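You operate a simulated robot arm through the tools that you are given. There is no shell and no other tool.

You run a simulated robot arm. Do the job below in one go: nothing can be reset, and whatever is moved stays where it is left.

## Task
Screw home the loose pins of the green and blue shackles, then clamp the green one in the vice.

The check looks at the end state, three seconds after you hand in, the way a careful person would. Anything else that was tipped, shoved, dropped, spilled or broken makes it a failure.

## Robot
A 7-joint arm with a two-finger parallel gripper, fixed in place. Base frame: the origin is at the foot of the arm, x ahead of it, y to its left, z up; the work surface is at about z = 0.85. Units: m, rad, N and s.
With the tool pointing down near the work surface it reaches from about 0.24 to 0.68 m from the base axis. Its first joint turns from -1.152 to 1.152 rad. Payload 2.4 kg.
The TCP is the grasp point between the finger pads, 0.03 m short of the fingertips. In the tool frame z runs along the fingers and y along their closing line. Largest opening 0.094 m; finger width 0.028, thickness 0.01; the body of the gripper, 0.05 by 0.096 m, starts 0.055 m behind the TCP.
Orientation is that of the tool frame in the base frame, as [roll, pitch, yaw] about the fixed x, y, z axes, in that order (R = Rz(yaw) Ry(pitch) Rx(roll)). With the fingers straight down and closing along the base's y, the tool's x points along the base's -x, its y along +y and its z along -z.

## Interface
- The arm moves only by the tool arm_command. Its argument "deltas" is a list of rows, each a list of 7 numbers: the gripper command, from -1 (shut) to 1 (fully open), values between in proportion, then the shift along the tool's x, y, z in units of 20 mm (1.0 is 20 mm), then the turn, a rotation vector about the tool's x, y, z in units of 8 degrees (1.0 is 8 degrees). In form: [[fingers, x, y, z, ax, ay, az], ...]. A call has 1 to 20 rows; each row shifts and turns the commanded pose from where the row before left it, along the tool's axes as they then stand. A call with a number of a shift or a turn outside -1 to 1 is refused whole. A row lasts 0.2 s, in which the tool goes at most 0.05 m and 0.15 rad; a call with a longer step from one row to the next is refused whole, and so is a gripper value outside its range. A pose out of reach is approached as far as the arm can. The call stops where the force on the tool passes 40 N (or 10 N more than at its start, if that is more) or the arm is blocked; 0.2 s more then pass. Each finger travels about 0.153 m/s and halts on what it meets, pressing with about 21 N; the grip force reading is that of the motor and also rises with nothing between the fingers. The clock runs only during rows and for 0.2 s after the last one: add rows that do not move to give the fingers time. It gives the time, the measured TCP pose, the force on the tool (base axes), the opening and the grip force at its end, in the units of the frame above (readings bear some noise), with the torque about the TCP (base axes, N m) and any sound that the robot's microphone picked up.
- Cameras (640 x 400 px; columns grow to the right, rows downward): "scene" is fixed at [0.0394, 0.4791, 1.4376]; the picture's right is [-0.73, -0.68, 0.00], its down [-0.43, 0.46, -0.77] and it looks along [0.53, -0.57, -0.63] (base axes); focal length 352 px, centre (320, 200). "wrist" rides on the gripper at [0.076, 0.014, -0.103] in the tool frame; the picture's right is [-0.18, 0.98, 0.00], its down [-0.75, -0.14, -0.64] and it looks along [-0.63, -0.12, 0.77] (tool axes); focal length 243 px, centre (320, 200). There is no depth. A picture from a camera that has moved, and an enlarged one, comes with that camera's place and axes in the base frame and with its lens.
- grab_frame(camera): a new picture of that camera. The clock stands still meanwhile.
- close_up(camera, box): a new picture of the part [left, top, right, bottom] of that camera's present view, enlarged. The clock stands still meanwhile.
- hand_in(): hands the job in; it is judged then, once.

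Nothing tells you positions but the pictures and the camera data. Unless the task says otherwise, let go and move clear before handing in.

The tools are called after "Emit:" by a JSON object that holds its "api" and its "payload". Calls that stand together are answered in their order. arm_command: Moves the arm, as the interface text tells. Its arguments: {"type":"object","properties":{"deltas":{"type":"array","items":{"type":"array","items":{"type":"number"}}}},"required":["deltas"]} The other tools are called the same way: grab_frame (camera) takes a picture; close_up (camera, box) takes an enlarged picture of a part of a camera's view; hand_in () hands the job in.

At the start:

```text
t: 0.0
tcp_pos: [0.3421, 0.1144, 1.1377]
tool_rot: [-3.141, 0.001, 3.141]
contact_force: [-0.1, 0.0, 0.3]
wrist_torque: [-0.01, 0.0, 0.02]
opening: 0.0943
gripper_force: 0.0
```

scene: 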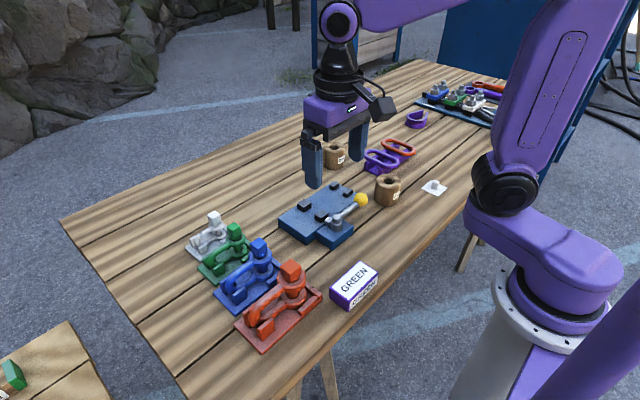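
wrist: 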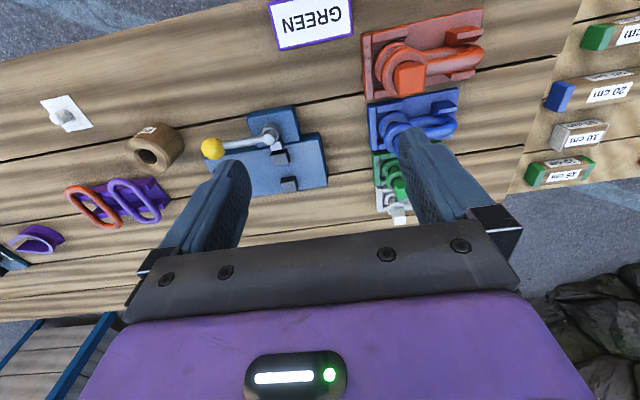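

I see four shackles (white, green, blue, red) in holders on the near-left part of the table, a blue vice with a yellow-knobbed lever in the middle, and other items around. I'll first take enlarged pictures to understand the parts.

Emit:
{"api": "close_up", "payload": {"camera": "scene", "box": [170, 190, 350, 360]}}

Emit:
{"api": "close_up", "payload": {"camera": "scene", "box": [260, 160, 400, 250]}}

Emit:
{"api": "close_up", "payload": {"camera": "scene", "box": [310, 60, 510, 200]}}

Emit:
{"api": "close_up", "payload": {"camera": "wrist", "box": [340, 0, 640, 220]}}

Emit:
{"api": "close_up", "payload": {"camera": "wrist", "box": [30, 60, 350, 260]}}

```text
2.35 times, centred on (260, 275) of scene
camera zoom: at [0.0394, 0.4791, 1.4376], right [-0.73, -0.68, 0.0], down [-0.43, 0.46, -0.77], along [0.53, -0.57, -0.63], focal length 829 px, centre (461, 24)
```

zoom: 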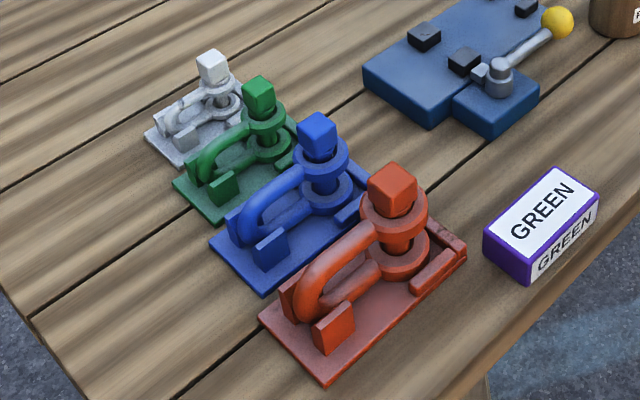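

```text
4.44 times, centred on (330, 205) of scene
camera zoom: at [0.0394, 0.4791, 1.4376], right [-0.73, -0.68, 0.0], down [-0.43, 0.46, -0.77], along [0.53, -0.57, -0.63], focal length 1566 px, centre (276, 178)
```

zoom: 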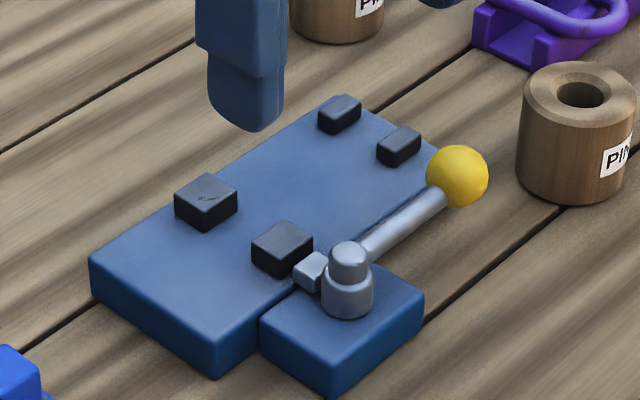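

```text
2.86 times, centred on (410, 130) of scene
camera zoom: at [0.0394, 0.4791, 1.4376], right [-0.73, -0.68, 0.0], down [-0.43, 0.46, -0.77], along [0.53, -0.57, -0.63], focal length 1007 px, centre (63, 400)
```

zoom: 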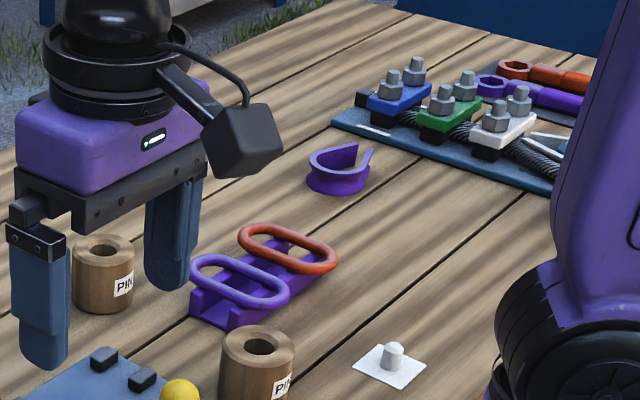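

```text
1.82 times, centred on (490, 110) of wrist
camera zoom: at [0.2663, 0.1288, 1.2403], right [0.18, 0.98, 0.0], down [0.75, -0.14, 0.64], along [0.63, -0.12, -0.77], focal length 441 px, centre (11, 364)
```

zoom: 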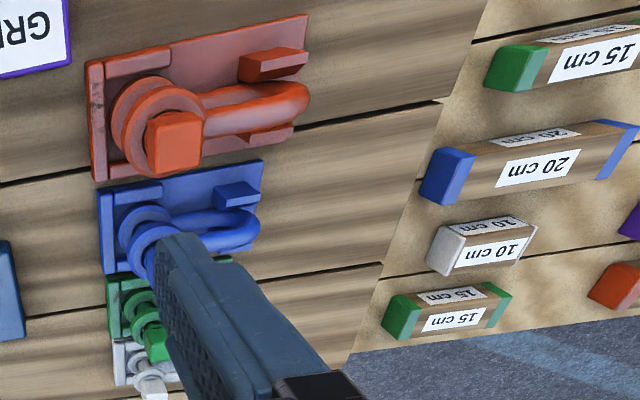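

```text
2.00 times, centred on (190, 160) of wrist
camera zoom: at [0.2663, 0.1288, 1.2403], right [0.18, 0.98, 0.0], down [0.75, -0.14, 0.64], along [0.63, -0.12, -0.77], focal length 485 px, centre (580, 280)
```

zoom: 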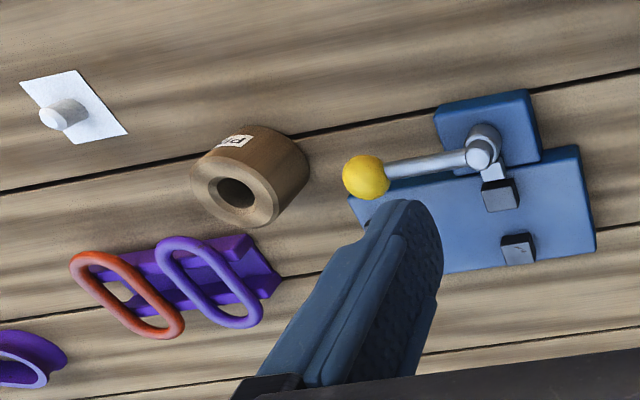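

The four stations stand along x at y≈0.21 (green near x≈0.52, blue near x≈0.45), and the vice is around (0.47, 0). I'll zoom in on the pins, the labels and the lever from the scene camera before moving.

Emit:
{"api": "close_up", "payload": {"camera": "scene", "box": [180, 205, 260, 255]}}

Emit:
{"api": "close_up", "payload": {"camera": "scene", "box": [190, 215, 290, 290]}}

Emit:
{"api": "close_up", "payload": {"camera": "scene", "box": [210, 230, 290, 315]}}

Emit:
{"api": "close_up", "payload": {"camera": "scene", "box": [230, 250, 330, 355]}}

Emit:
{"api": "close_up", "payload": {"camera": "scene", "box": [320, 140, 450, 215]}}

Emit:
{"api": "close_up", "payload": {"camera": "scene", "box": [0, 320, 130, 400]}}

```text
8.00 times, centred on (220, 230) of scene
camera zoom: at [0.0394, 0.4791, 1.4376], right [-0.73, -0.68, 0.0], down [-0.43, 0.46, -0.77], along [0.53, -0.57, -0.63], focal length 2819 px, centre (1120, -40)
```

zoom: 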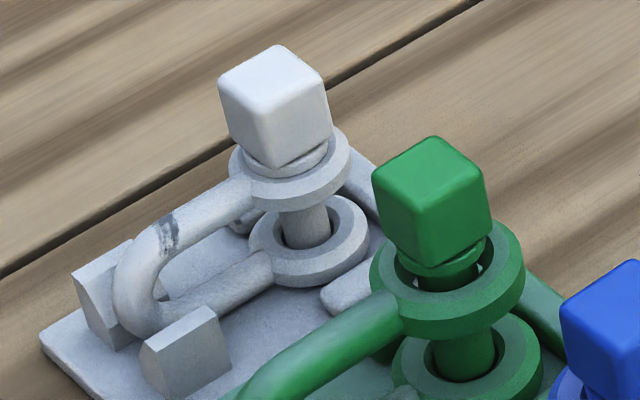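

```text
5.33 times, centred on (240, 252) of scene
camera zoom: at [0.0394, 0.4791, 1.4376], right [-0.73, -0.68, 0.0], down [-0.43, 0.46, -0.77], along [0.53, -0.57, -0.63], focal length 1879 px, centre (747, -80)
```

zoom: 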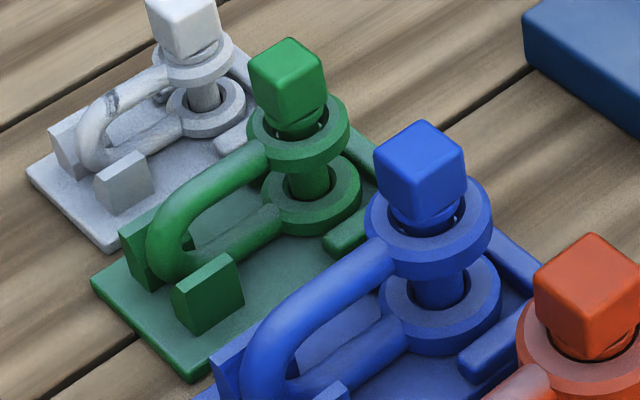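

```text
4.71 times, centred on (250, 272) of scene
camera zoom: at [0.0394, 0.4791, 1.4376], right [-0.73, -0.68, 0.0], down [-0.43, 0.46, -0.77], along [0.53, -0.57, -0.63], focal length 1658 px, centre (649, -141)
```

zoom: 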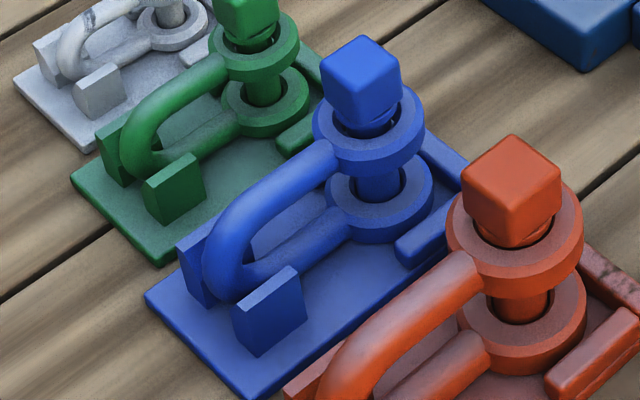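

```text
3.81 times, centred on (280, 302) of scene
camera zoom: at [0.0394, 0.4791, 1.4376], right [-0.73, -0.68, 0.0], down [-0.43, 0.46, -0.77], along [0.53, -0.57, -0.63], focal length 1342 px, centre (472, -190)
```

zoom: 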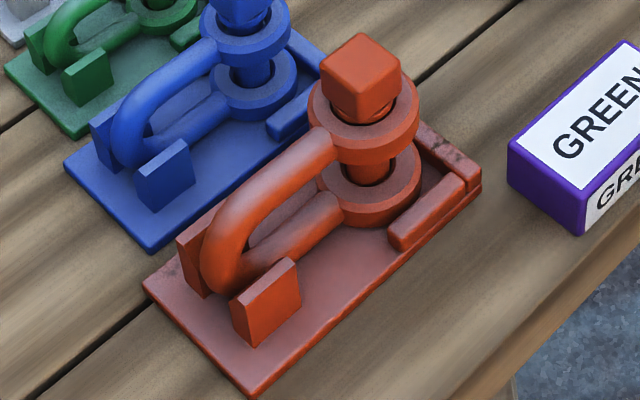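

```text
4.92 times, centred on (385, 178) of scene
camera zoom: at [0.0394, 0.4791, 1.4376], right [-0.73, -0.68, 0.0], down [-0.43, 0.46, -0.77], along [0.53, -0.57, -0.63], focal length 1735 px, centre (0, 311)
```

zoom: 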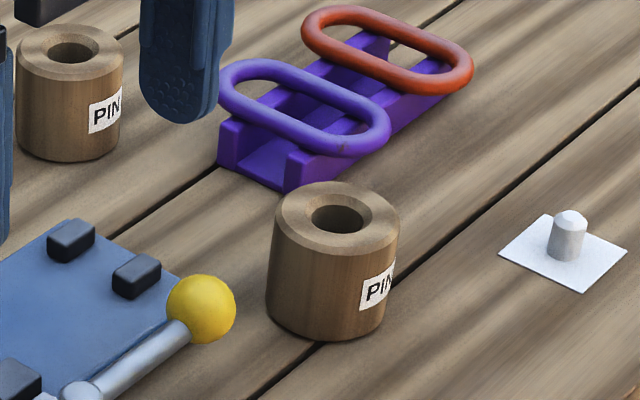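

```text
4.92 times, centred on (65, 360) of scene
camera zoom: at [0.0394, 0.4791, 1.4376], right [-0.73, -0.68, 0.0], down [-0.43, 0.46, -0.77], along [0.53, -0.57, -0.63], focal length 1735 px, centre (1575, -588)
```

zoom: 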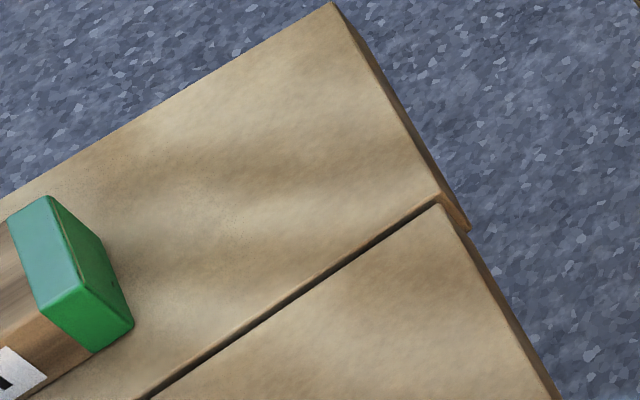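

The pins of green and blue stand proud of the upper eyes; each has a square head. I'll move the arm over the stations, staying high, for a good wrist view.

Emit:
{"api": "arm_command", "payload": {"deltas": [[1, -0.2, 0.9, 0.6, 0, 0, 0], [1, -0.2, 0.9, 0.6, 0, 0, 0], [1, -0.2, 0.9, 0.6, 0, 0, 0], [1, -0.2, 0.9, 0.6, 0, 0, 0], [1, -0.2, 0.9, 0.6, 0, 0, 0], [1, 0, 0, 0, 0, 0, 0]]}}

Emit:
{"api": "grab_frame", "payload": {"camera": "wrist"}}

Emit:
{"api": "grab_frame", "payload": {"camera": "scene"}}

```text
t: 1.4
tcp_pos: [0.3632, 0.2052, 1.0791]
tool_rot: [3.14, 0.001, 3.141]
contact_force: [0.3, -0.2, 0.0]
wrist_torque: [0.01, -0.02, -0.01]
opening: 0.0939
gripper_force: 0.1
```

```text
taken
camera wrist: at [0.2865, 0.2196, 1.1808], right [0.18, 0.98, 0.0], down [0.75, -0.14, 0.64], along [0.63, -0.12, -0.77], focal length 243 px, centre (320, 200)
```

wrist: 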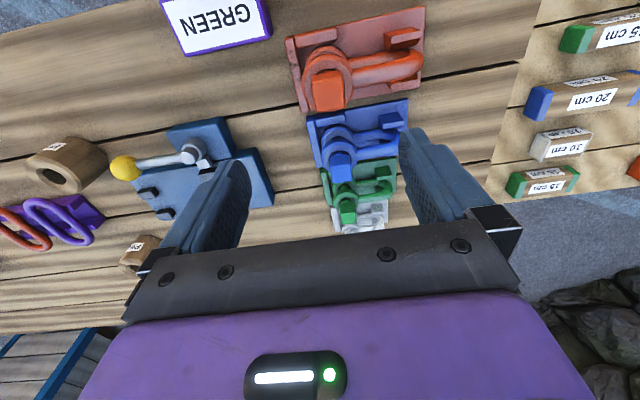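

```text
taken
```

scene: 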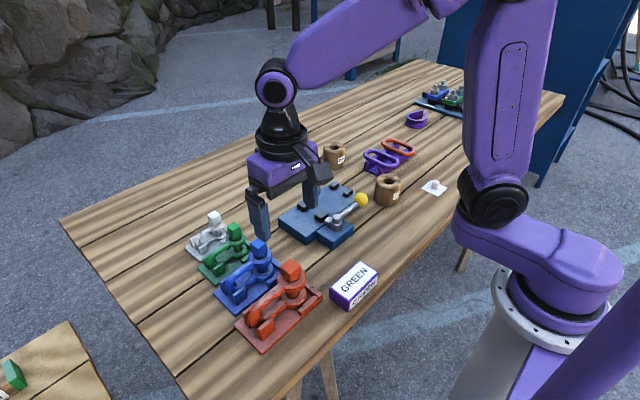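

The wrist view now shows the stations between the fingers. I'll enlarge this part to measure the heads.

Emit:
{"api": "close_up", "payload": {"camera": "wrist", "box": [280, 90, 430, 240]}}

Emit:
{"api": "close_up", "payload": {"camera": "wrist", "box": [280, 0, 440, 120]}}

Emit:
{"api": "close_up", "payload": {"camera": "wrist", "box": [100, 100, 280, 220]}}

```text
2.67 times, centred on (355, 165) of wrist
camera zoom: at [0.2865, 0.2196, 1.1808], right [0.18, 0.98, 0.0], down [0.75, -0.14, 0.64], along [0.63, -0.12, -0.77], focal length 647 px, centre (227, 293)
```

zoom: 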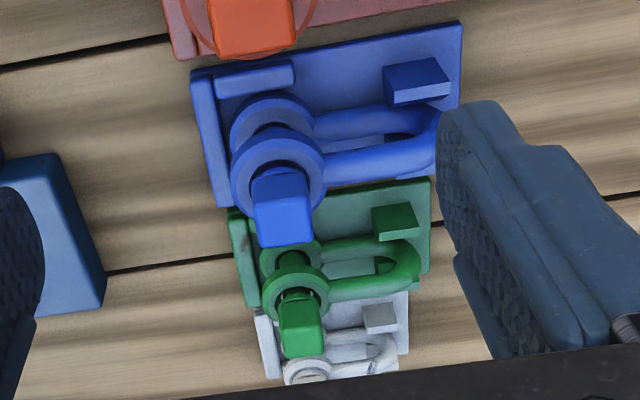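

```text
3.33 times, centred on (360, 60) of wrist
camera zoom: at [0.2865, 0.2196, 1.1808], right [0.18, 0.98, 0.0], down [0.75, -0.14, 0.64], along [0.63, -0.12, -0.77], focal length 809 px, centre (187, 667)
```

zoom: 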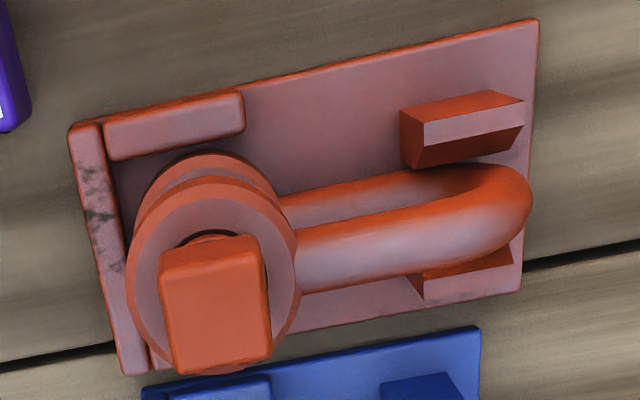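

```text
3.33 times, centred on (190, 160) of wrist
camera zoom: at [0.2865, 0.2196, 1.1808], right [0.18, 0.98, 0.0], down [0.75, -0.14, 0.64], along [0.63, -0.12, -0.77], focal length 809 px, centre (753, 333)
```

zoom: 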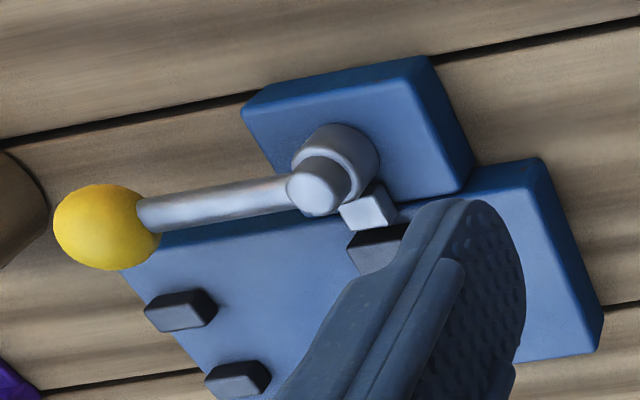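

I'll move closer above green (fingertips still well above the heads) to measure the heads more accurately.

Emit:
{"api": "arm_command", "payload": {"deltas": [[1, -0.8, 0.1, 0.6, 0, 0, 0], [1, -0.8, 0.1, 0.6, 0, 0, 0], [1, -0.8, 0.1, 0.6, 0, 0, 0], [1, -0.8, 0.1, 0.6, 0, 0, 0], [1, 0, 0, 0, 0, 0, 0]]}}

Emit:
{"api": "grab_frame", "payload": {"camera": "wrist"}}

Emit:
{"api": "close_up", "payload": {"camera": "wrist", "box": [240, 60, 440, 240]}}

Emit:
{"api": "close_up", "payload": {"camera": "scene", "box": [190, 210, 270, 260]}}

```text
t: 2.6
tcp_pos: [0.4269, 0.2121, 1.0322]
tool_rot: [-3.14, -0.001, -3.14]
contact_force: [0.6, 0.0, -0.4]
wrist_torque: [0.03, -0.04, 0.01]
opening: 0.0943
gripper_force: 0.1
```

```text
taken
camera wrist: at [0.3506, 0.2264, 1.1333], right [0.18, 0.98, 0.0], down [0.75, -0.14, 0.64], along [0.63, -0.12, -0.77], focal length 243 px, centre (320, 200)
```

wrist: 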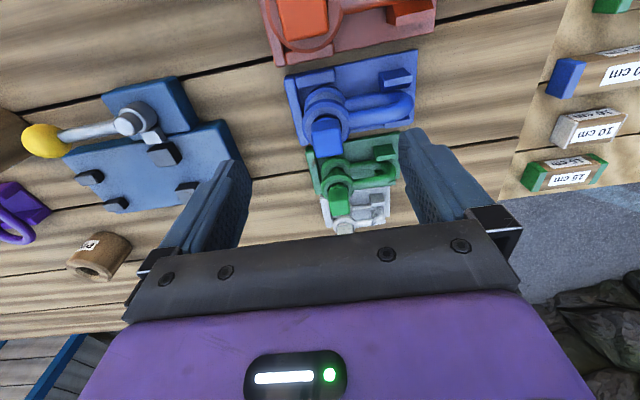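

```text
2.22 times, centred on (340, 150) of wrist
camera zoom: at [0.3506, 0.2264, 1.1333], right [0.18, 0.98, 0.0], down [0.75, -0.14, 0.64], along [0.63, -0.12, -0.77], focal length 539 px, centre (276, 311)
```

zoom: 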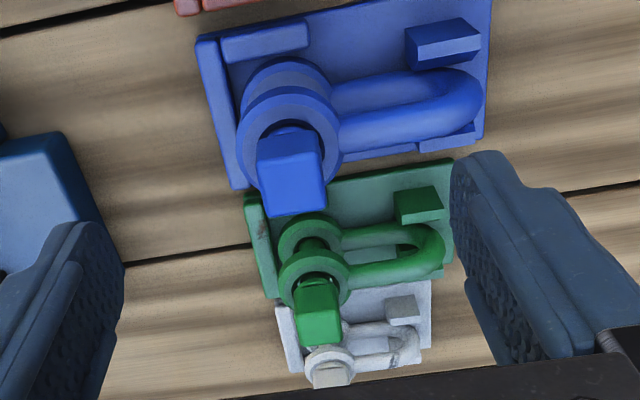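

```text
8.00 times, centred on (230, 235) of scene
camera zoom: at [0.0394, 0.4791, 1.4376], right [-0.73, -0.68, 0.0], down [-0.43, 0.46, -0.77], along [0.53, -0.57, -0.63], focal length 2819 px, centre (1040, -80)
```

zoom: 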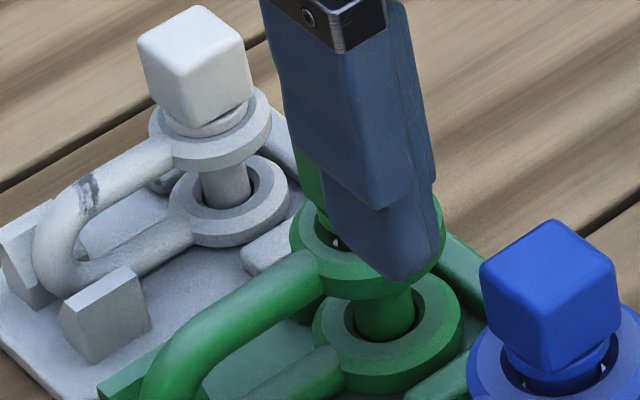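

Triangulating gives the green head top at about (0.524, 0.216, 0.941) and the blue head top at about (0.443, 0.216, 0.953). Before touching anything I want a good look at the vice mechanism, so I'll move above it.

Emit:
{"api": "arm_command", "payload": {"deltas": [[1, 0.7, -0.9, -0.1, 0, 0, 0], [1, 0.7, -0.9, -0.1, 0, 0, 0], [1, 0.7, -0.9, -0.1, 0, 0, 0], [1, 0.7, -0.9, -0.1, 0, 0, 0], [1, 0.7, -0.9, -0.1, 0, 0, 0], [1, 0.7, -0.9, -0.1, 0, 0, 0], [1, 0.7, -0.9, -0.1, 0, 0, 0], [1, 0.7, -0.9, -0.1, 0, 0, 0], [1, 0.5, -0.9, 0, 0, 0, 0], [1, 0, 0, 0, 0, 0, 0]]}}

Emit:
{"api": "grab_frame", "payload": {"camera": "wrist"}}

Emit:
{"api": "close_up", "payload": {"camera": "wrist", "box": [220, 60, 420, 240]}}

Emit:
{"api": "grab_frame", "payload": {"camera": "scene"}}

```text
t: 4.8
tcp_pos: [0.3049, 0.0513, 1.047]
tool_rot: [3.141, 0.001, -3.141]
contact_force: [0.4, -0.1, 0.1]
wrist_torque: [0.02, 0.01, 0.0]
opening: 0.0942
gripper_force: 0.0
```

```text
taken
camera wrist: at [0.2273, 0.0648, 1.1494], right [0.18, 0.98, 0.0], down [0.75, -0.14, 0.64], along [0.63, -0.12, -0.77], focal length 243 px, centre (320, 200)
```

wrist: 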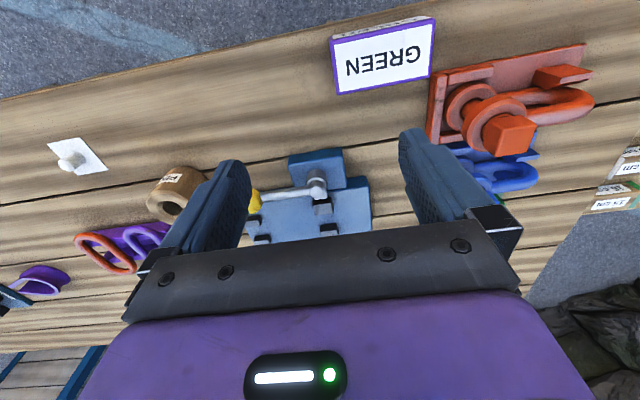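

```text
2.22 times, centred on (320, 150) of wrist
camera zoom: at [0.2273, 0.0648, 1.1494], right [0.18, 0.98, 0.0], down [0.75, -0.14, 0.64], along [0.63, -0.12, -0.77], focal length 539 px, centre (320, 311)
```

zoom: 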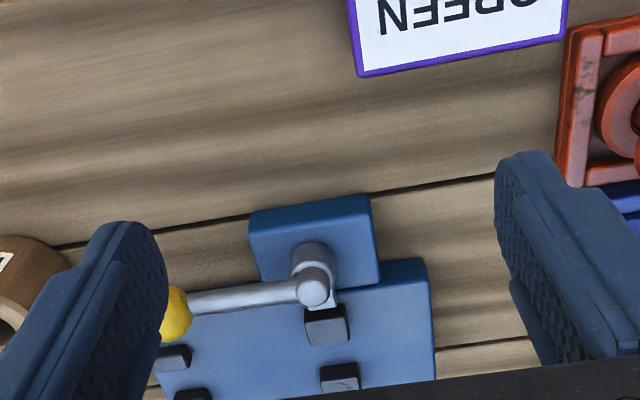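

```text
taken
```

scene: 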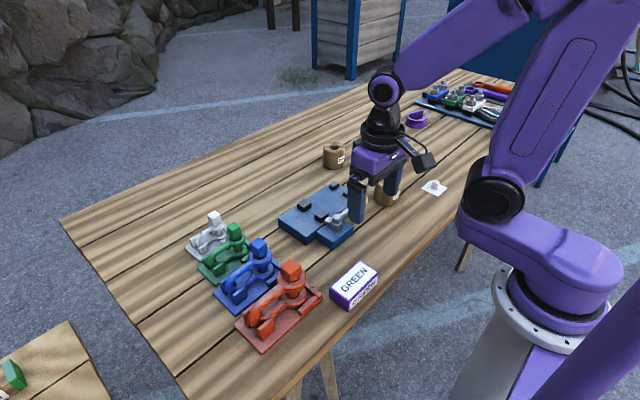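

I'll shift forward so the vice sits between the fingers in view.

Emit:
{"api": "arm_command", "payload": {"deltas": [[1, -0.9, -0.5, 0, 0, 0, 0], [1, -0.9, -0.5, 0, 0, 0, 0], [1, -0.9, -0.5, 0, 0, 0, 0], [1, -0.9, -0.5, 0, 0, 0, 0], [1, 0, -0.2, 0, 0, 0, 0], [1, 0, 0, 0, 0, 0, 0]]}}

Emit:
{"api": "close_up", "payload": {"camera": "wrist", "box": [230, 80, 410, 230]}}

Emit:
{"api": "grab_frame", "payload": {"camera": "wrist"}}

```text
t: 6.2
tcp_pos: [0.3765, 0.0064, 1.0477]
tool_rot: [-3.141, -0.001, -3.141]
contact_force: [-0.5, -0.6, -0.7]
wrist_torque: [0.02, 0.01, 0.07]
opening: 0.094
gripper_force: 0.0
```

```text
2.67 times, centred on (320, 155) of wrist
camera zoom: at [0.3001, 0.0209, 1.1492], right [0.18, 0.98, 0.0], down [0.75, -0.14, 0.64], along [0.63, -0.12, -0.77], focal length 647 px, centre (320, 320)
```

zoom: 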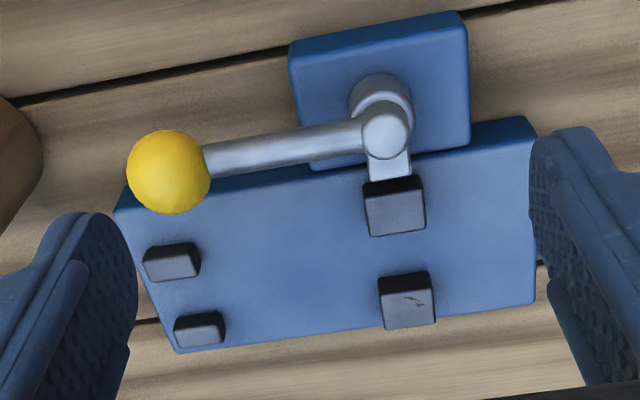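

```text
taken
camera wrist: at [0.3001, 0.0209, 1.1492], right [0.18, 0.98, 0.0], down [0.75, -0.14, 0.64], along [0.63, -0.12, -0.77], focal length 243 px, centre (320, 200)
```

wrist: 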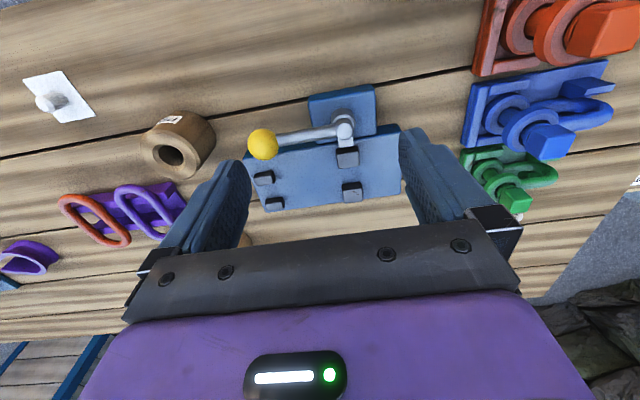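

The vice has a swing lever (yellow ball, post near (0.40, 0.035)) that pushes a moving jaw in +x against a fixed jaw near x≈0.50; jaw gap is roughly 32 mm. I now need exact sizes of the green shackle, so I'll zoom strongly on it and on the vice.

Emit:
{"api": "close_up", "payload": {"camera": "scene", "box": [196, 220, 260, 288]}}

Emit:
{"api": "close_up", "payload": {"camera": "scene", "box": [220, 220, 252, 260]}}

Emit:
{"api": "close_up", "payload": {"camera": "scene", "box": [240, 235, 284, 290]}}

Emit:
{"api": "close_up", "payload": {"camera": "scene", "box": [190, 205, 230, 255]}}

Emit:
{"api": "close_up", "payload": {"camera": "scene", "box": [276, 180, 376, 245]}}

```text
5.88 times, centred on (228, 254) of scene
camera zoom: at [0.0394, 0.4791, 1.4376], right [-0.73, -0.68, 0.0], down [-0.43, 0.46, -0.77], along [0.53, -0.57, -0.63], focal length 2073 px, centre (861, -118)
```

zoom: 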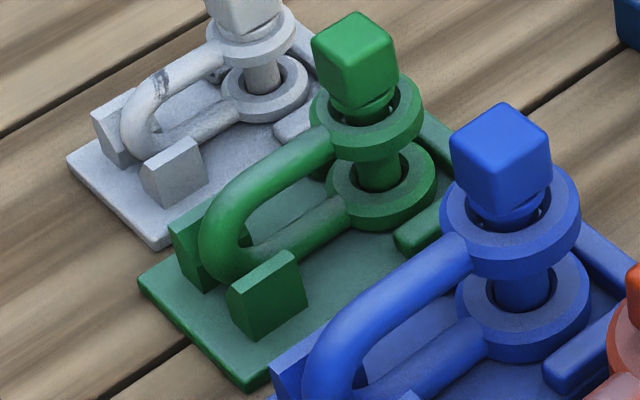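

```text
10.00 times, centred on (236, 240) of scene
camera zoom: at [0.0394, 0.4791, 1.4376], right [-0.73, -0.68, 0.0], down [-0.43, 0.46, -0.77], along [0.53, -0.57, -0.63], focal length 3524 px, centre (1160, -200)
```

zoom: 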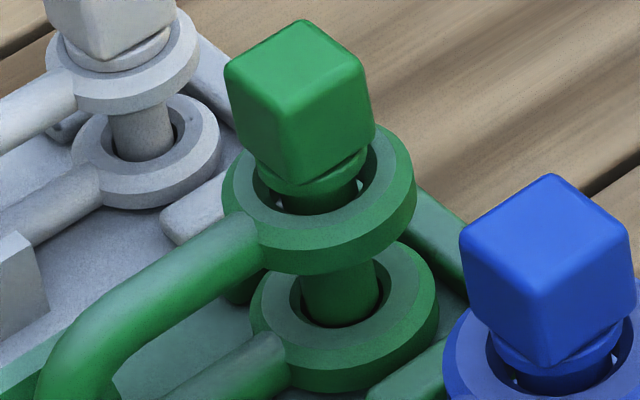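

```text
7.27 times, centred on (262, 262) of scene
camera zoom: at [0.0394, 0.4791, 1.4376], right [-0.73, -0.68, 0.0], down [-0.43, 0.46, -0.77], along [0.53, -0.57, -0.63], focal length 2563 px, centre (742, -254)
```

zoom: 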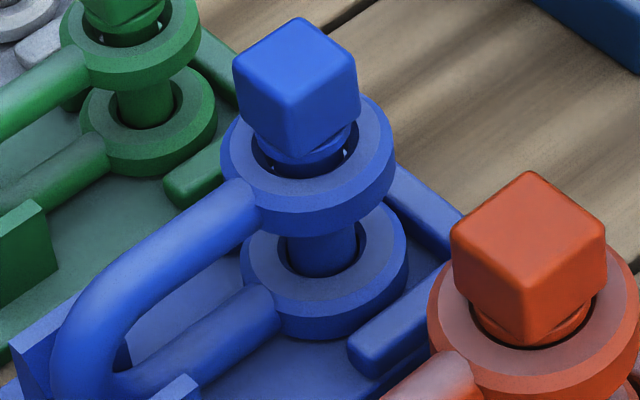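

```text
8.00 times, centred on (210, 230) of scene
camera zoom: at [0.0394, 0.4791, 1.4376], right [-0.73, -0.68, 0.0], down [-0.43, 0.46, -0.77], along [0.53, -0.57, -0.63], focal length 2819 px, centre (1200, -40)
```

zoom: 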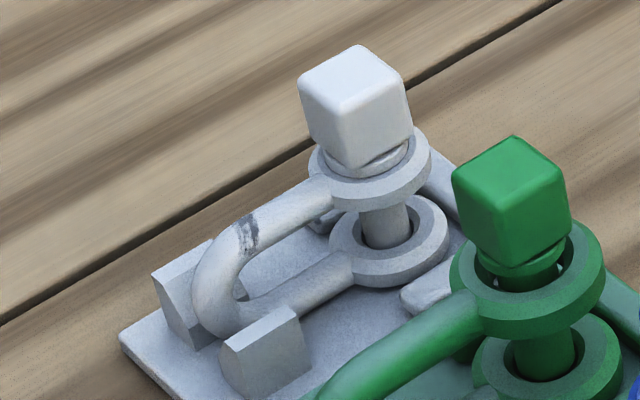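

```text
6.15 times, centred on (326, 212) of scene
camera zoom: at [0.0394, 0.4791, 1.4376], right [-0.73, -0.68, 0.0], down [-0.43, 0.46, -0.77], along [0.53, -0.57, -0.63], focal length 2169 px, centre (283, 123)
```

zoom: 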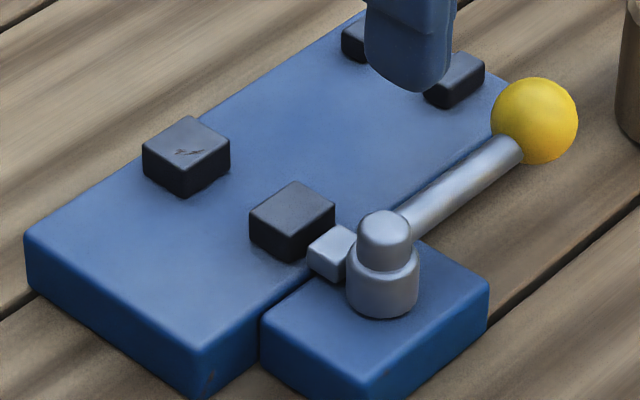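

Green: upper-eye top at about z=0.908, head spans about z=0.925–0.942 with roughly 8–10 mm of thread still showing, head about 22 mm square. I'll move above the green pin with the fingers half open and check alignment before descending.

Emit:
{"api": "arm_command", "payload": {"deltas": [[1, -0.615, 0.872, 0, 0, 0, 0], [1, -0.615, 0.872, 0, 0, 0, 0], [1, -0.615, 0.872, 0, 0, 0, 0], [1, -0.615, 0.872, 0, 0, 0, 0], [1, -0.615, 0.872, 0, 0, 0, 0], [1, -0.615, 0.872, 0, 0, 0, 0], [1, -0.615, 0.872, 0, 0, 0, 0], [1, -0.615, 0.872, 0, 0, 0, 0], [1, -0.615, 0.872, 0, 0, 0, 0], [0.5, -0.615, 0.872, 0, 0, 0, 0], [0, -0.615, 0.872, 0, 0, 0, 0], [0, -0.615, 0.872, 0, 0, 0, 0], [0, 0, 0, 0, 0, 0, 0], [0, 0, 0, 0, 0, 0, 0]]}}

Emit:
{"api": "grab_frame", "payload": {"camera": "wrist"}}

Emit:
{"api": "grab_frame", "payload": {"camera": "scene"}}

```text
t: 9.2
tcp_pos: [0.5255, 0.2154, 1.0469]
tool_rot: [3.141, 0.0, -3.141]
contact_force: [-0.2, 0.0, -0.1]
wrist_torque: [-0.03, 0.02, 0.02]
opening: 0.0471
gripper_force: 0.0
```

```text
taken
camera wrist: at [0.4478, 0.2298, 1.1493], right [0.18, 0.98, 0.0], down [0.75, -0.14, 0.64], along [0.63, -0.12, -0.77], focal length 243 px, centre (320, 200)
```

wrist: 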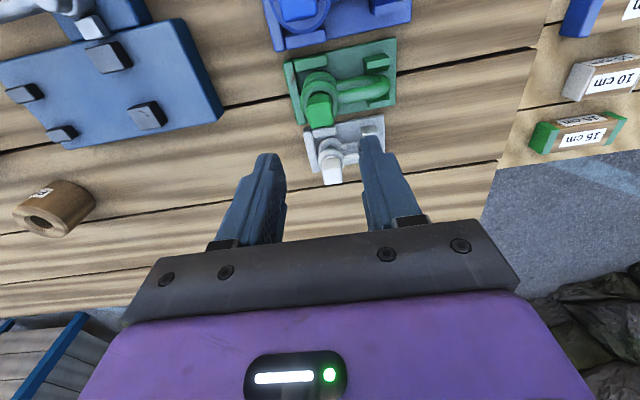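

```text
taken
```

scene: 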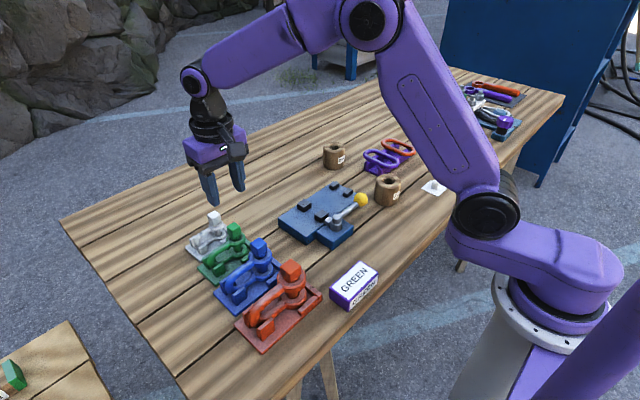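

I'm above green with the opening at 47 mm. I'll zoom on the green head here to refine its position.

Emit:
{"api": "close_up", "payload": {"camera": "wrist", "box": [280, 30, 410, 130]}}

Emit:
{"api": "close_up", "payload": {"camera": "wrist", "box": [0, 0, 240, 180]}}

```text
4.00 times, centred on (345, 80) of wrist
camera zoom: at [0.4478, 0.2298, 1.1493], right [0.18, 0.98, 0.0], down [0.75, -0.14, 0.64], along [0.63, -0.12, -0.77], focal length 970 px, centre (220, 680)
```

zoom: 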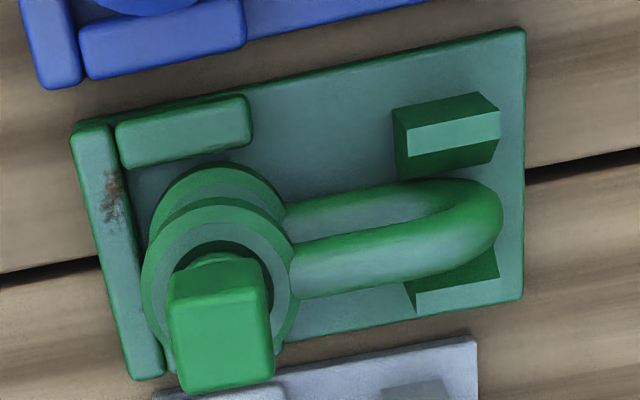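

```text
2.22 times, centred on (120, 90) of wrist
camera zoom: at [0.4478, 0.2298, 1.1493], right [0.18, 0.98, 0.0], down [0.75, -0.14, 0.64], along [0.63, -0.12, -0.77], focal length 539 px, centre (764, 444)
```

zoom: 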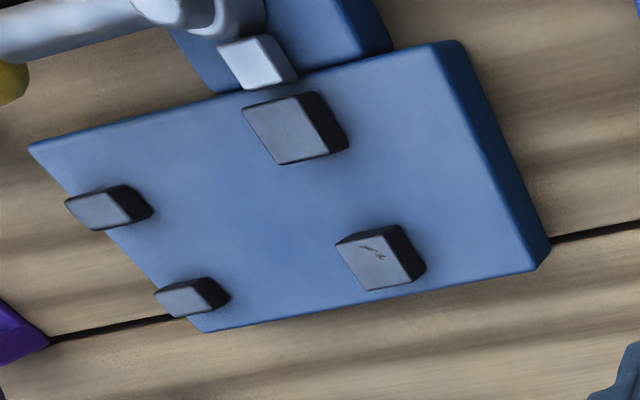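

The pin axis is confirmed at (0.525, 0.216). Now I'll pre-turn the tool by -90° (counter-clockwise from above) so that a long tightening stroke is available.

Emit:
{"api": "arm_command", "payload": {"deltas": [[0, 0, 0, 0, 0, 0, -0.9375], [0, 0, 0, 0, 0, 0, -0.9375], [0, 0, 0, 0, 0, 0, -0.9375], [0, 0, 0, 0, 0, 0, -0.9375], [0, 0, 0, 0, 0, 0, -0.9375], [0, 0, 0, 0, 0, 0, -0.9375], [0, 0, 0, 0, 0, 0, -0.9375], [0, 0, 0, 0, 0, 0, -0.9375], [0, 0, 0, 0, 0, 0, -0.9375], [0, 0, 0, 0, 0, 0, -0.9375], [0, 0, 0, 0, 0, 0, -0.9375], [0, 0, 0, 0, 0, 0, -0.9375], [0, 0, 0, 0, 0, 0, 0], [0, 0, 0, 0, 0, 0, 0]]}}

Emit:
{"api": "grab_frame", "payload": {"camera": "wrist"}}

Emit:
{"api": "grab_frame", "payload": {"camera": "scene"}}

```text
t: 12.2
tcp_pos: [0.5239, 0.2154, 1.0466]
tool_rot: [3.14, 0.002, -1.57]
contact_force: [0.3, -0.3, 0.4]
wrist_torque: [0.01, 0.0, 0.02]
opening: 0.0472
gripper_force: 0.0
```

```text
taken
camera wrist: at [0.5103, 0.1392, 1.1485], right [-0.98, 0.18, 0.0], down [0.14, 0.75, 0.64], along [0.12, 0.63, -0.77], focal length 243 px, centre (320, 200)
```

wrist: 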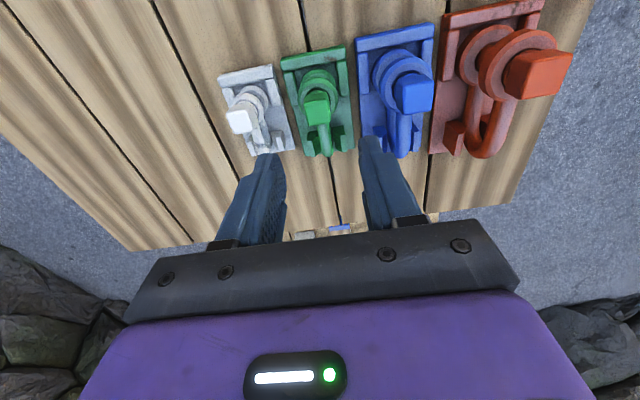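

```text
taken
```

scene: 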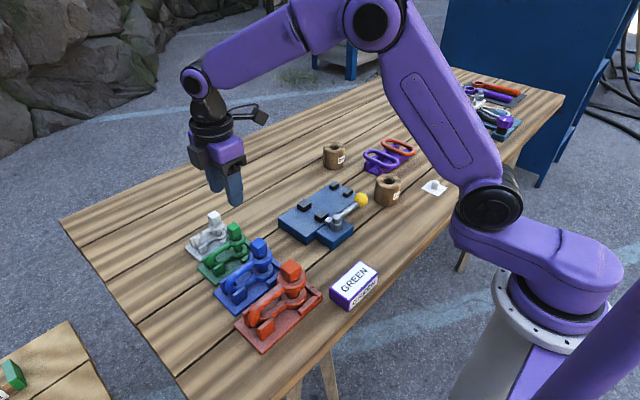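

The pre-turn worked and I get a side view from -y. I'll zoom in here for another measurement of the heads and eyes.

Emit:
{"api": "close_up", "payload": {"camera": "wrist", "box": [270, 40, 370, 165]}}

Emit:
{"api": "close_up", "payload": {"camera": "wrist", "box": [210, 20, 450, 170]}}

```text
3.20 times, centred on (320, 102) of wrist
camera zoom: at [0.5103, 0.1392, 1.1485], right [-0.98, 0.18, 0.0], down [0.14, 0.75, 0.64], along [0.12, 0.63, -0.77], focal length 776 px, centre (320, 512)
```

zoom: 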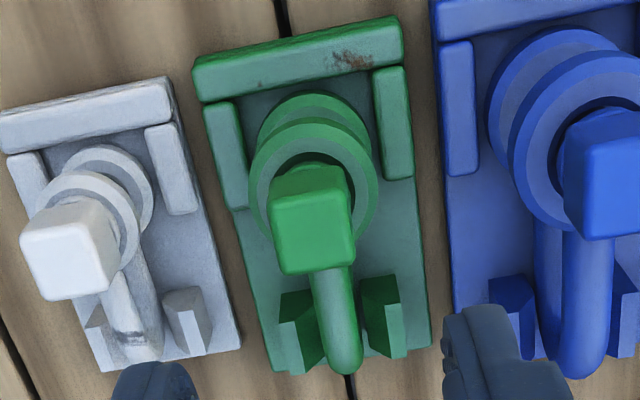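

```text
2.67 times, centred on (330, 95) of wrist
camera zoom: at [0.5103, 0.1392, 1.1485], right [-0.98, 0.18, 0.0], down [0.14, 0.75, 0.64], along [0.12, 0.63, -0.77], focal length 647 px, centre (293, 480)
```

zoom: 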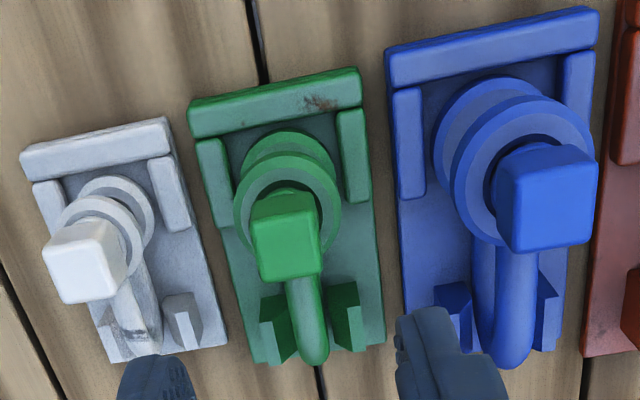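

Everything lines up: fingers will straddle the green head along x. I'll descend so the fingertips sit at about z≈0.925, level with the head's lower edge.

Emit:
{"api": "arm_command", "payload": {"deltas": [[0, 0, 0, 0.9, 0, 0, 0], [0, 0, 0, 0.9, 0, 0, 0], [0, 0, 0, 0.9, 0, 0, 0], [0, 0, 0, 0.9, 0, 0, 0], [0, 0, 0, 0.7, 0, 0, 0], [0, 0, 0, 0.3, 0, 0, 0], [0, 0, 0, 0, 0, 0, 0]]}}

Emit:
{"api": "grab_frame", "payload": {"camera": "wrist"}}

Emit:
{"api": "close_up", "payload": {"camera": "scene", "box": [190, 200, 270, 260]}}

```text
t: 13.8
tcp_pos: [0.5258, 0.2165, 0.9542]
tool_rot: [3.142, -0.001, -1.572]
contact_force: [-0.3, 0.4, 0.8]
wrist_torque: [0.04, -0.01, 0.02]
opening: 0.0468
gripper_force: 0.0
```

```text
taken
camera wrist: at [0.5106, 0.14, 1.0566], right [-0.98, 0.18, 0.0], down [0.14, 0.75, 0.64], along [0.12, 0.63, -0.77], focal length 243 px, centre (320, 200)
```

wrist: 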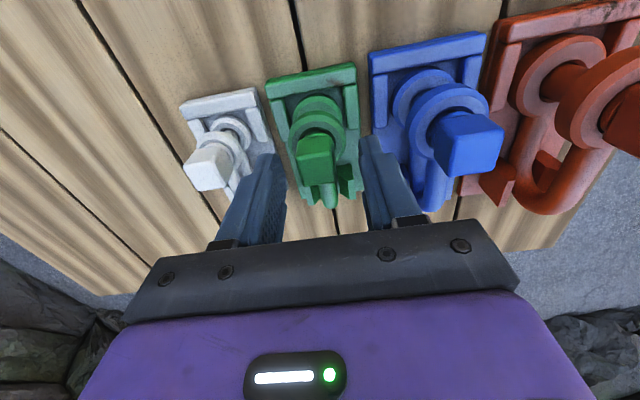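

```text
6.67 times, centred on (230, 230) of scene
camera zoom: at [0.0394, 0.4791, 1.4376], right [-0.73, -0.68, 0.0], down [-0.43, 0.46, -0.77], along [0.53, -0.57, -0.63], focal length 2349 px, centre (920, 0)
```

zoom: 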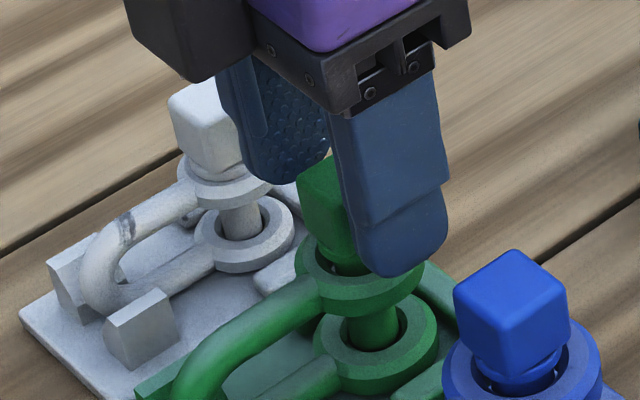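

The head is centred between the fingers. I'll close the grip gently on it.

Emit:
{"api": "arm_command", "payload": {"deltas": [[-0.4, 0, 0, 0, 0, 0, 0], [-0.6, 0, 0, 0, 0, 0, 0], [-1, 0, 0, 0, 0, 0, 0], [-1, 0, 0, 0, 0, 0, 0]]}}

Emit:
{"api": "close_up", "payload": {"camera": "wrist", "box": [240, 60, 400, 240]}}

Emit:
{"api": "close_up", "payload": {"camera": "scene", "box": [190, 200, 270, 260]}}

```text
t: 14.8
tcp_pos: [0.5257, 0.2151, 0.9549]
tool_rot: [-3.141, 0.001, -1.571]
contact_force: [1.7, 0.1, 0.2]
wrist_torque: [-0.04, -0.03, -0.02]
opening: 0.0217
gripper_force: 21.2
```

```text
2.22 times, centred on (320, 150) of wrist
camera zoom: at [0.5107, 0.1399, 1.0568], right [-0.98, 0.18, 0.0], down [0.14, 0.75, 0.64], along [0.12, 0.63, -0.77], focal length 539 px, centre (320, 311)
```

zoom: 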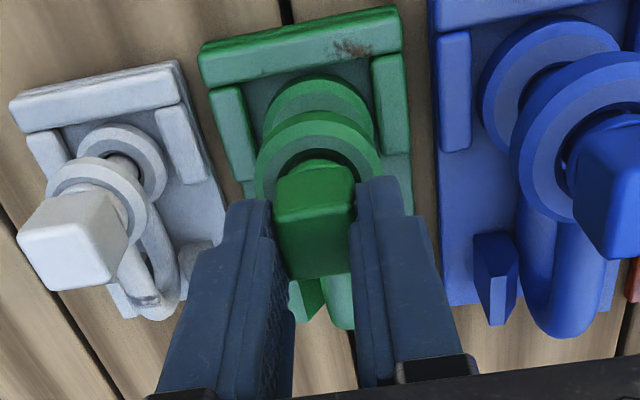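

```text
6.67 times, centred on (230, 230) of scene
camera zoom: at [0.0394, 0.4791, 1.4376], right [-0.73, -0.68, 0.0], down [-0.43, 0.46, -0.77], along [0.53, -0.57, -0.63], focal length 2349 px, centre (920, 0)
```

zoom: 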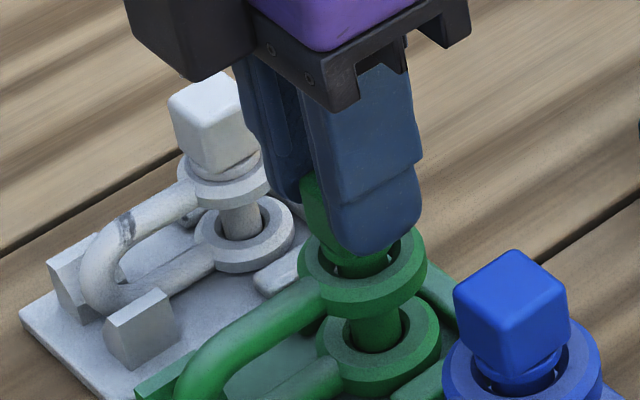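

The head is gripped (21.7 mm). Now a small clockwise test turn of 24° to read torque and vertical force.

Emit:
{"api": "arm_command", "payload": {"deltas": [[-1, 0, 0, 0, 0, 0, 0.5], [-1, 0, 0, 0, 0, 0, 0.5], [-1, 0, 0, 0, 0, 0, 0.5], [-1, 0, 0, 0, 0, 0, 0.5], [-1, 0, 0, 0, 0, 0, 0.5], [-1, 0, 0, 0, 0, 0, 0.5], [-1, 0, 0, 0, 0, 0, 0]]}}

Emit:
{"api": "close_up", "payload": {"camera": "wrist", "box": [240, 60, 400, 240]}}

```text
t: 16.4
tcp_pos: [0.526, 0.2157, 0.9556]
tool_rot: [-3.141, -0.001, -1.991]
contact_force: [1.6, -0.4, -0.2]
wrist_torque: [0.01, -0.15, -0.01]
opening: 0.0213
gripper_force: 20.5
```

```text
2.22 times, centred on (320, 150) of wrist
camera zoom: at [0.4801, 0.1514, 1.0572], right [-0.82, 0.57, 0.0], down [0.44, 0.63, 0.64], along [0.37, 0.53, -0.77], focal length 539 px, centre (320, 311)
```

zoom: 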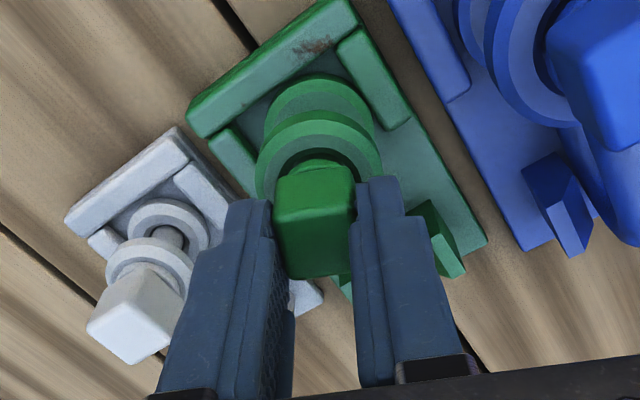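

The head turns with the fingers and the shackle stays put; resistance is low. I'll continue clockwise by 72° and watch the vertical force for the thread's pull.

Emit:
{"api": "arm_command", "payload": {"deltas": [[-1, 0, 0, 0, 0, 0, 0.9], [-1, 0, 0, 0, 0, 0, 0.9], [-1, 0, 0, 0, 0, 0, 0.9], [-1, 0, 0, 0, 0, 0, 0.9], [-1, 0, 0, 0, 0, 0, 0.9], [-1, 0, 0, 0, 0, 0, 0.9], [-1, 0, 0, 0, 0, 0, 0.9], [-1, 0, 0, 0, 0, 0, 0.9], [-1, 0, 0, 0, 0, 0, 0.9], [-1, 0, 0, 0, 0, 0, 0.9], [-1, 0, 0, 0, 0, 0, 0]]}}

Emit:
{"api": "close_up", "payload": {"camera": "wrist", "box": [240, 60, 400, 240]}}

Emit:
{"api": "close_up", "payload": {"camera": "scene", "box": [200, 210, 260, 260]}}

```text
t: 18.8
tcp_pos: [0.5244, 0.2155, 0.9542]
tool_rot: [-3.141, 0.001, 3.035]
contact_force: [7.1, -2.0, -0.9]
wrist_torque: [-0.2, -0.58, 0.02]
opening: 0.0214
gripper_force: 20.7
```

```text
2.22 times, centred on (320, 150) of wrist
camera zoom: at [0.4504, 0.2378, 1.056], right [0.29, 0.96, 0.0], down [0.73, -0.22, 0.64], along [0.62, -0.18, -0.77], focal length 539 px, centre (320, 311)
```

zoom: 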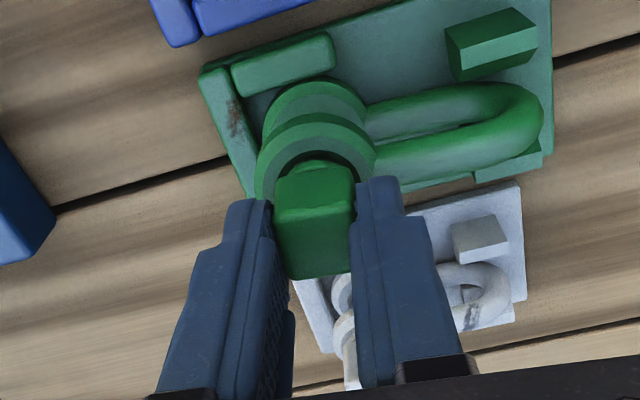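

```text
8.00 times, centred on (230, 235) of scene
camera zoom: at [0.0396, 0.4791, 1.4376], right [-0.73, -0.68, 0.0], down [-0.43, 0.46, -0.77], along [0.53, -0.57, -0.63], focal length 2819 px, centre (1040, -80)
```

zoom: 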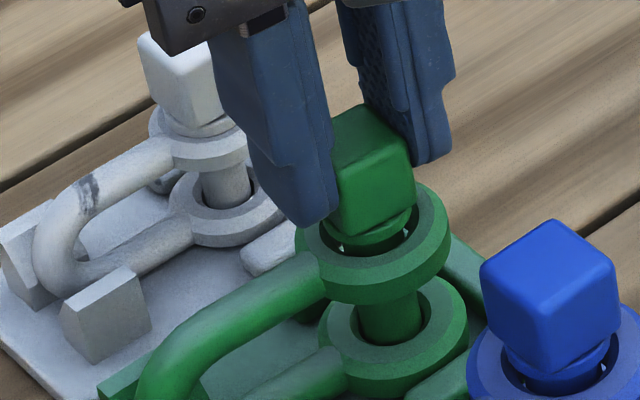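

The pin turns freely but there is a 7 N sideways force, so my turning centre is about a millimetre off the pin axis. I'll nudge +x by 1 mm to see it relax before turning further.

Emit:
{"api": "arm_command", "payload": {"deltas": [[-1, -0.05, 0, 0, 0, 0, 0], [-1, 0, 0, 0, 0, 0, 0]]}}

```text
t: 19.4
tcp_pos: [0.524, 0.2161, 0.9538]
tool_rot: [-3.14, 0.0, 3.038]
contact_force: [3.8, -0.7, -1.0]
wrist_torque: [-0.02, -0.27, 0.01]
opening: 0.0213
gripper_force: 21.1
```

That halved the force. Another 1 mm in the same direction.

Emit:
{"api": "arm_command", "payload": {"deltas": [[-1, -0.05, 0, 0, 0, 0, 0], [-1, 0, 0, 0, 0, 0, 0]]}}

```text
t: 20.0
tcp_pos: [0.5255, 0.2147, 0.9541]
tool_rot: [-3.14, -0.001, 3.036]
contact_force: [-0.9, -0.6, -0.2]
wrist_torque: [0.08, 0.06, 0.05]
opening: 0.0213
gripper_force: 20.7
```

The force is nulled. I'll re-grip here centred on the estimated axis (shift about 1.6 mm back in -x and 0.5 mm in -y) so the head is concentric with the tool, then keep turning.

Emit:
{"api": "arm_command", "payload": {"deltas": [[-0.35, 0, 0, 0, 0, 0, 0], [-0.35, 0.08, -0.025, 0, 0, 0, 0], [-0.35, 0, 0, 0, 0, 0, 0], [-1, 0, 0, 0, 0, 0, 0], [-1, 0, 0, 0, 0, 0, 0]]}}

Emit:
{"api": "arm_command", "payload": {"deltas": [[-1, 0, 0, 0, 0, 0, 0.9], [-1, 0, 0, 0, 0, 0, 0.9], [-1, 0, 0, 0, 0, 0, 0.9], [-1, 0, 0, 0, 0, 0, 0.9], [-1, 0, 0, 0, 0, 0, 0.9], [-1, 0, 0, 0, 0, 0, 0.9], [-1, 0, 0, 0, 0, 0, 0]]}}

```text
t: 21.2
tcp_pos: [0.524, 0.2153, 0.9542]
tool_rot: [3.142, -0.001, 3.038]
contact_force: [-0.7, 0.0, -0.4]
wrist_torque: [0.03, -0.02, 0.01]
opening: 0.0215
gripper_force: 21.1
```

```text
t: 22.8
tcp_pos: [0.5251, 0.2155, 0.954]
tool_rot: [-3.141, 0.0, 2.281]
contact_force: [0.8, -0.2, -1.4]
wrist_torque: [-0.06, 0.03, -0.02]
opening: 0.0215
gripper_force: 20.8
```

Now it turns concentrically with almost no side force. Continuing clockwise another 72°.

Emit:
{"api": "arm_command", "payload": {"deltas": [[-1, 0, 0, 0, 0, 0, 0.9], [-1, 0, 0, 0, 0, 0, 0.9], [-1, 0, 0, 0, 0, 0, 0.9], [-1, 0, 0, 0, 0, 0, 0.9], [-1, 0, 0, 0, 0, 0, 0.9], [-1, 0, 0, 0, 0, 0, 0.9], [-1, 0, 0, 0, 0, 0, 0.9], [-1, 0, 0, 0, 0, 0, 0.9], [-1, 0, 0, 0, 0, 0, 0.9], [-1, 0, 0, 0, 0, 0, 0.9], [-1, 0, 0, 0, 0, 0, 0]]}}

Emit:
{"api": "close_up", "payload": {"camera": "scene", "box": [200, 210, 260, 260]}}

Emit:
{"api": "grab_frame", "payload": {"camera": "scene"}}

```text
t: 25.2
tcp_pos: [0.5246, 0.2143, 0.9562]
tool_rot: [-3.142, 0.0, 1.025]
contact_force: [-3.9, 1.0, -0.9]
wrist_torque: [0.09, 0.22, 0.48]
opening: 0.0281
gripper_force: 20.6
```

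```text
8.00 times, centred on (230, 235) of scene
camera zoom: at [0.0393, 0.4791, 1.4376], right [-0.73, -0.68, 0.0], down [-0.43, 0.46, -0.77], along [0.53, -0.57, -0.63], focal length 2819 px, centre (1040, -80)
```

zoom: 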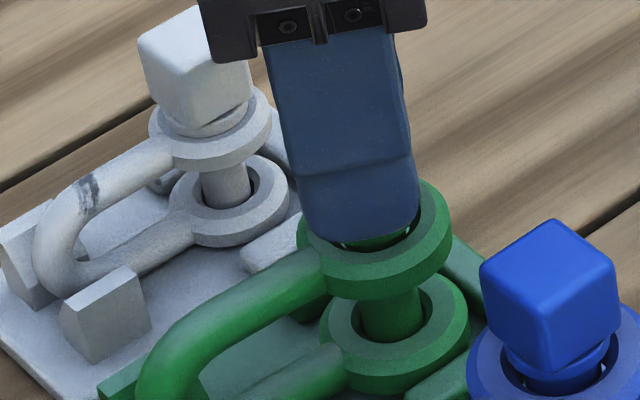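

```text
taken
```

scene: 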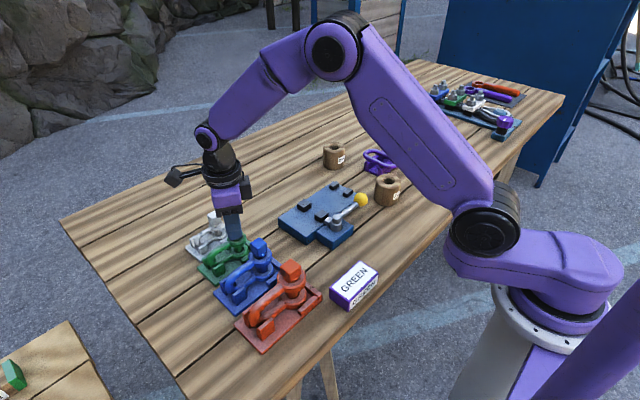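

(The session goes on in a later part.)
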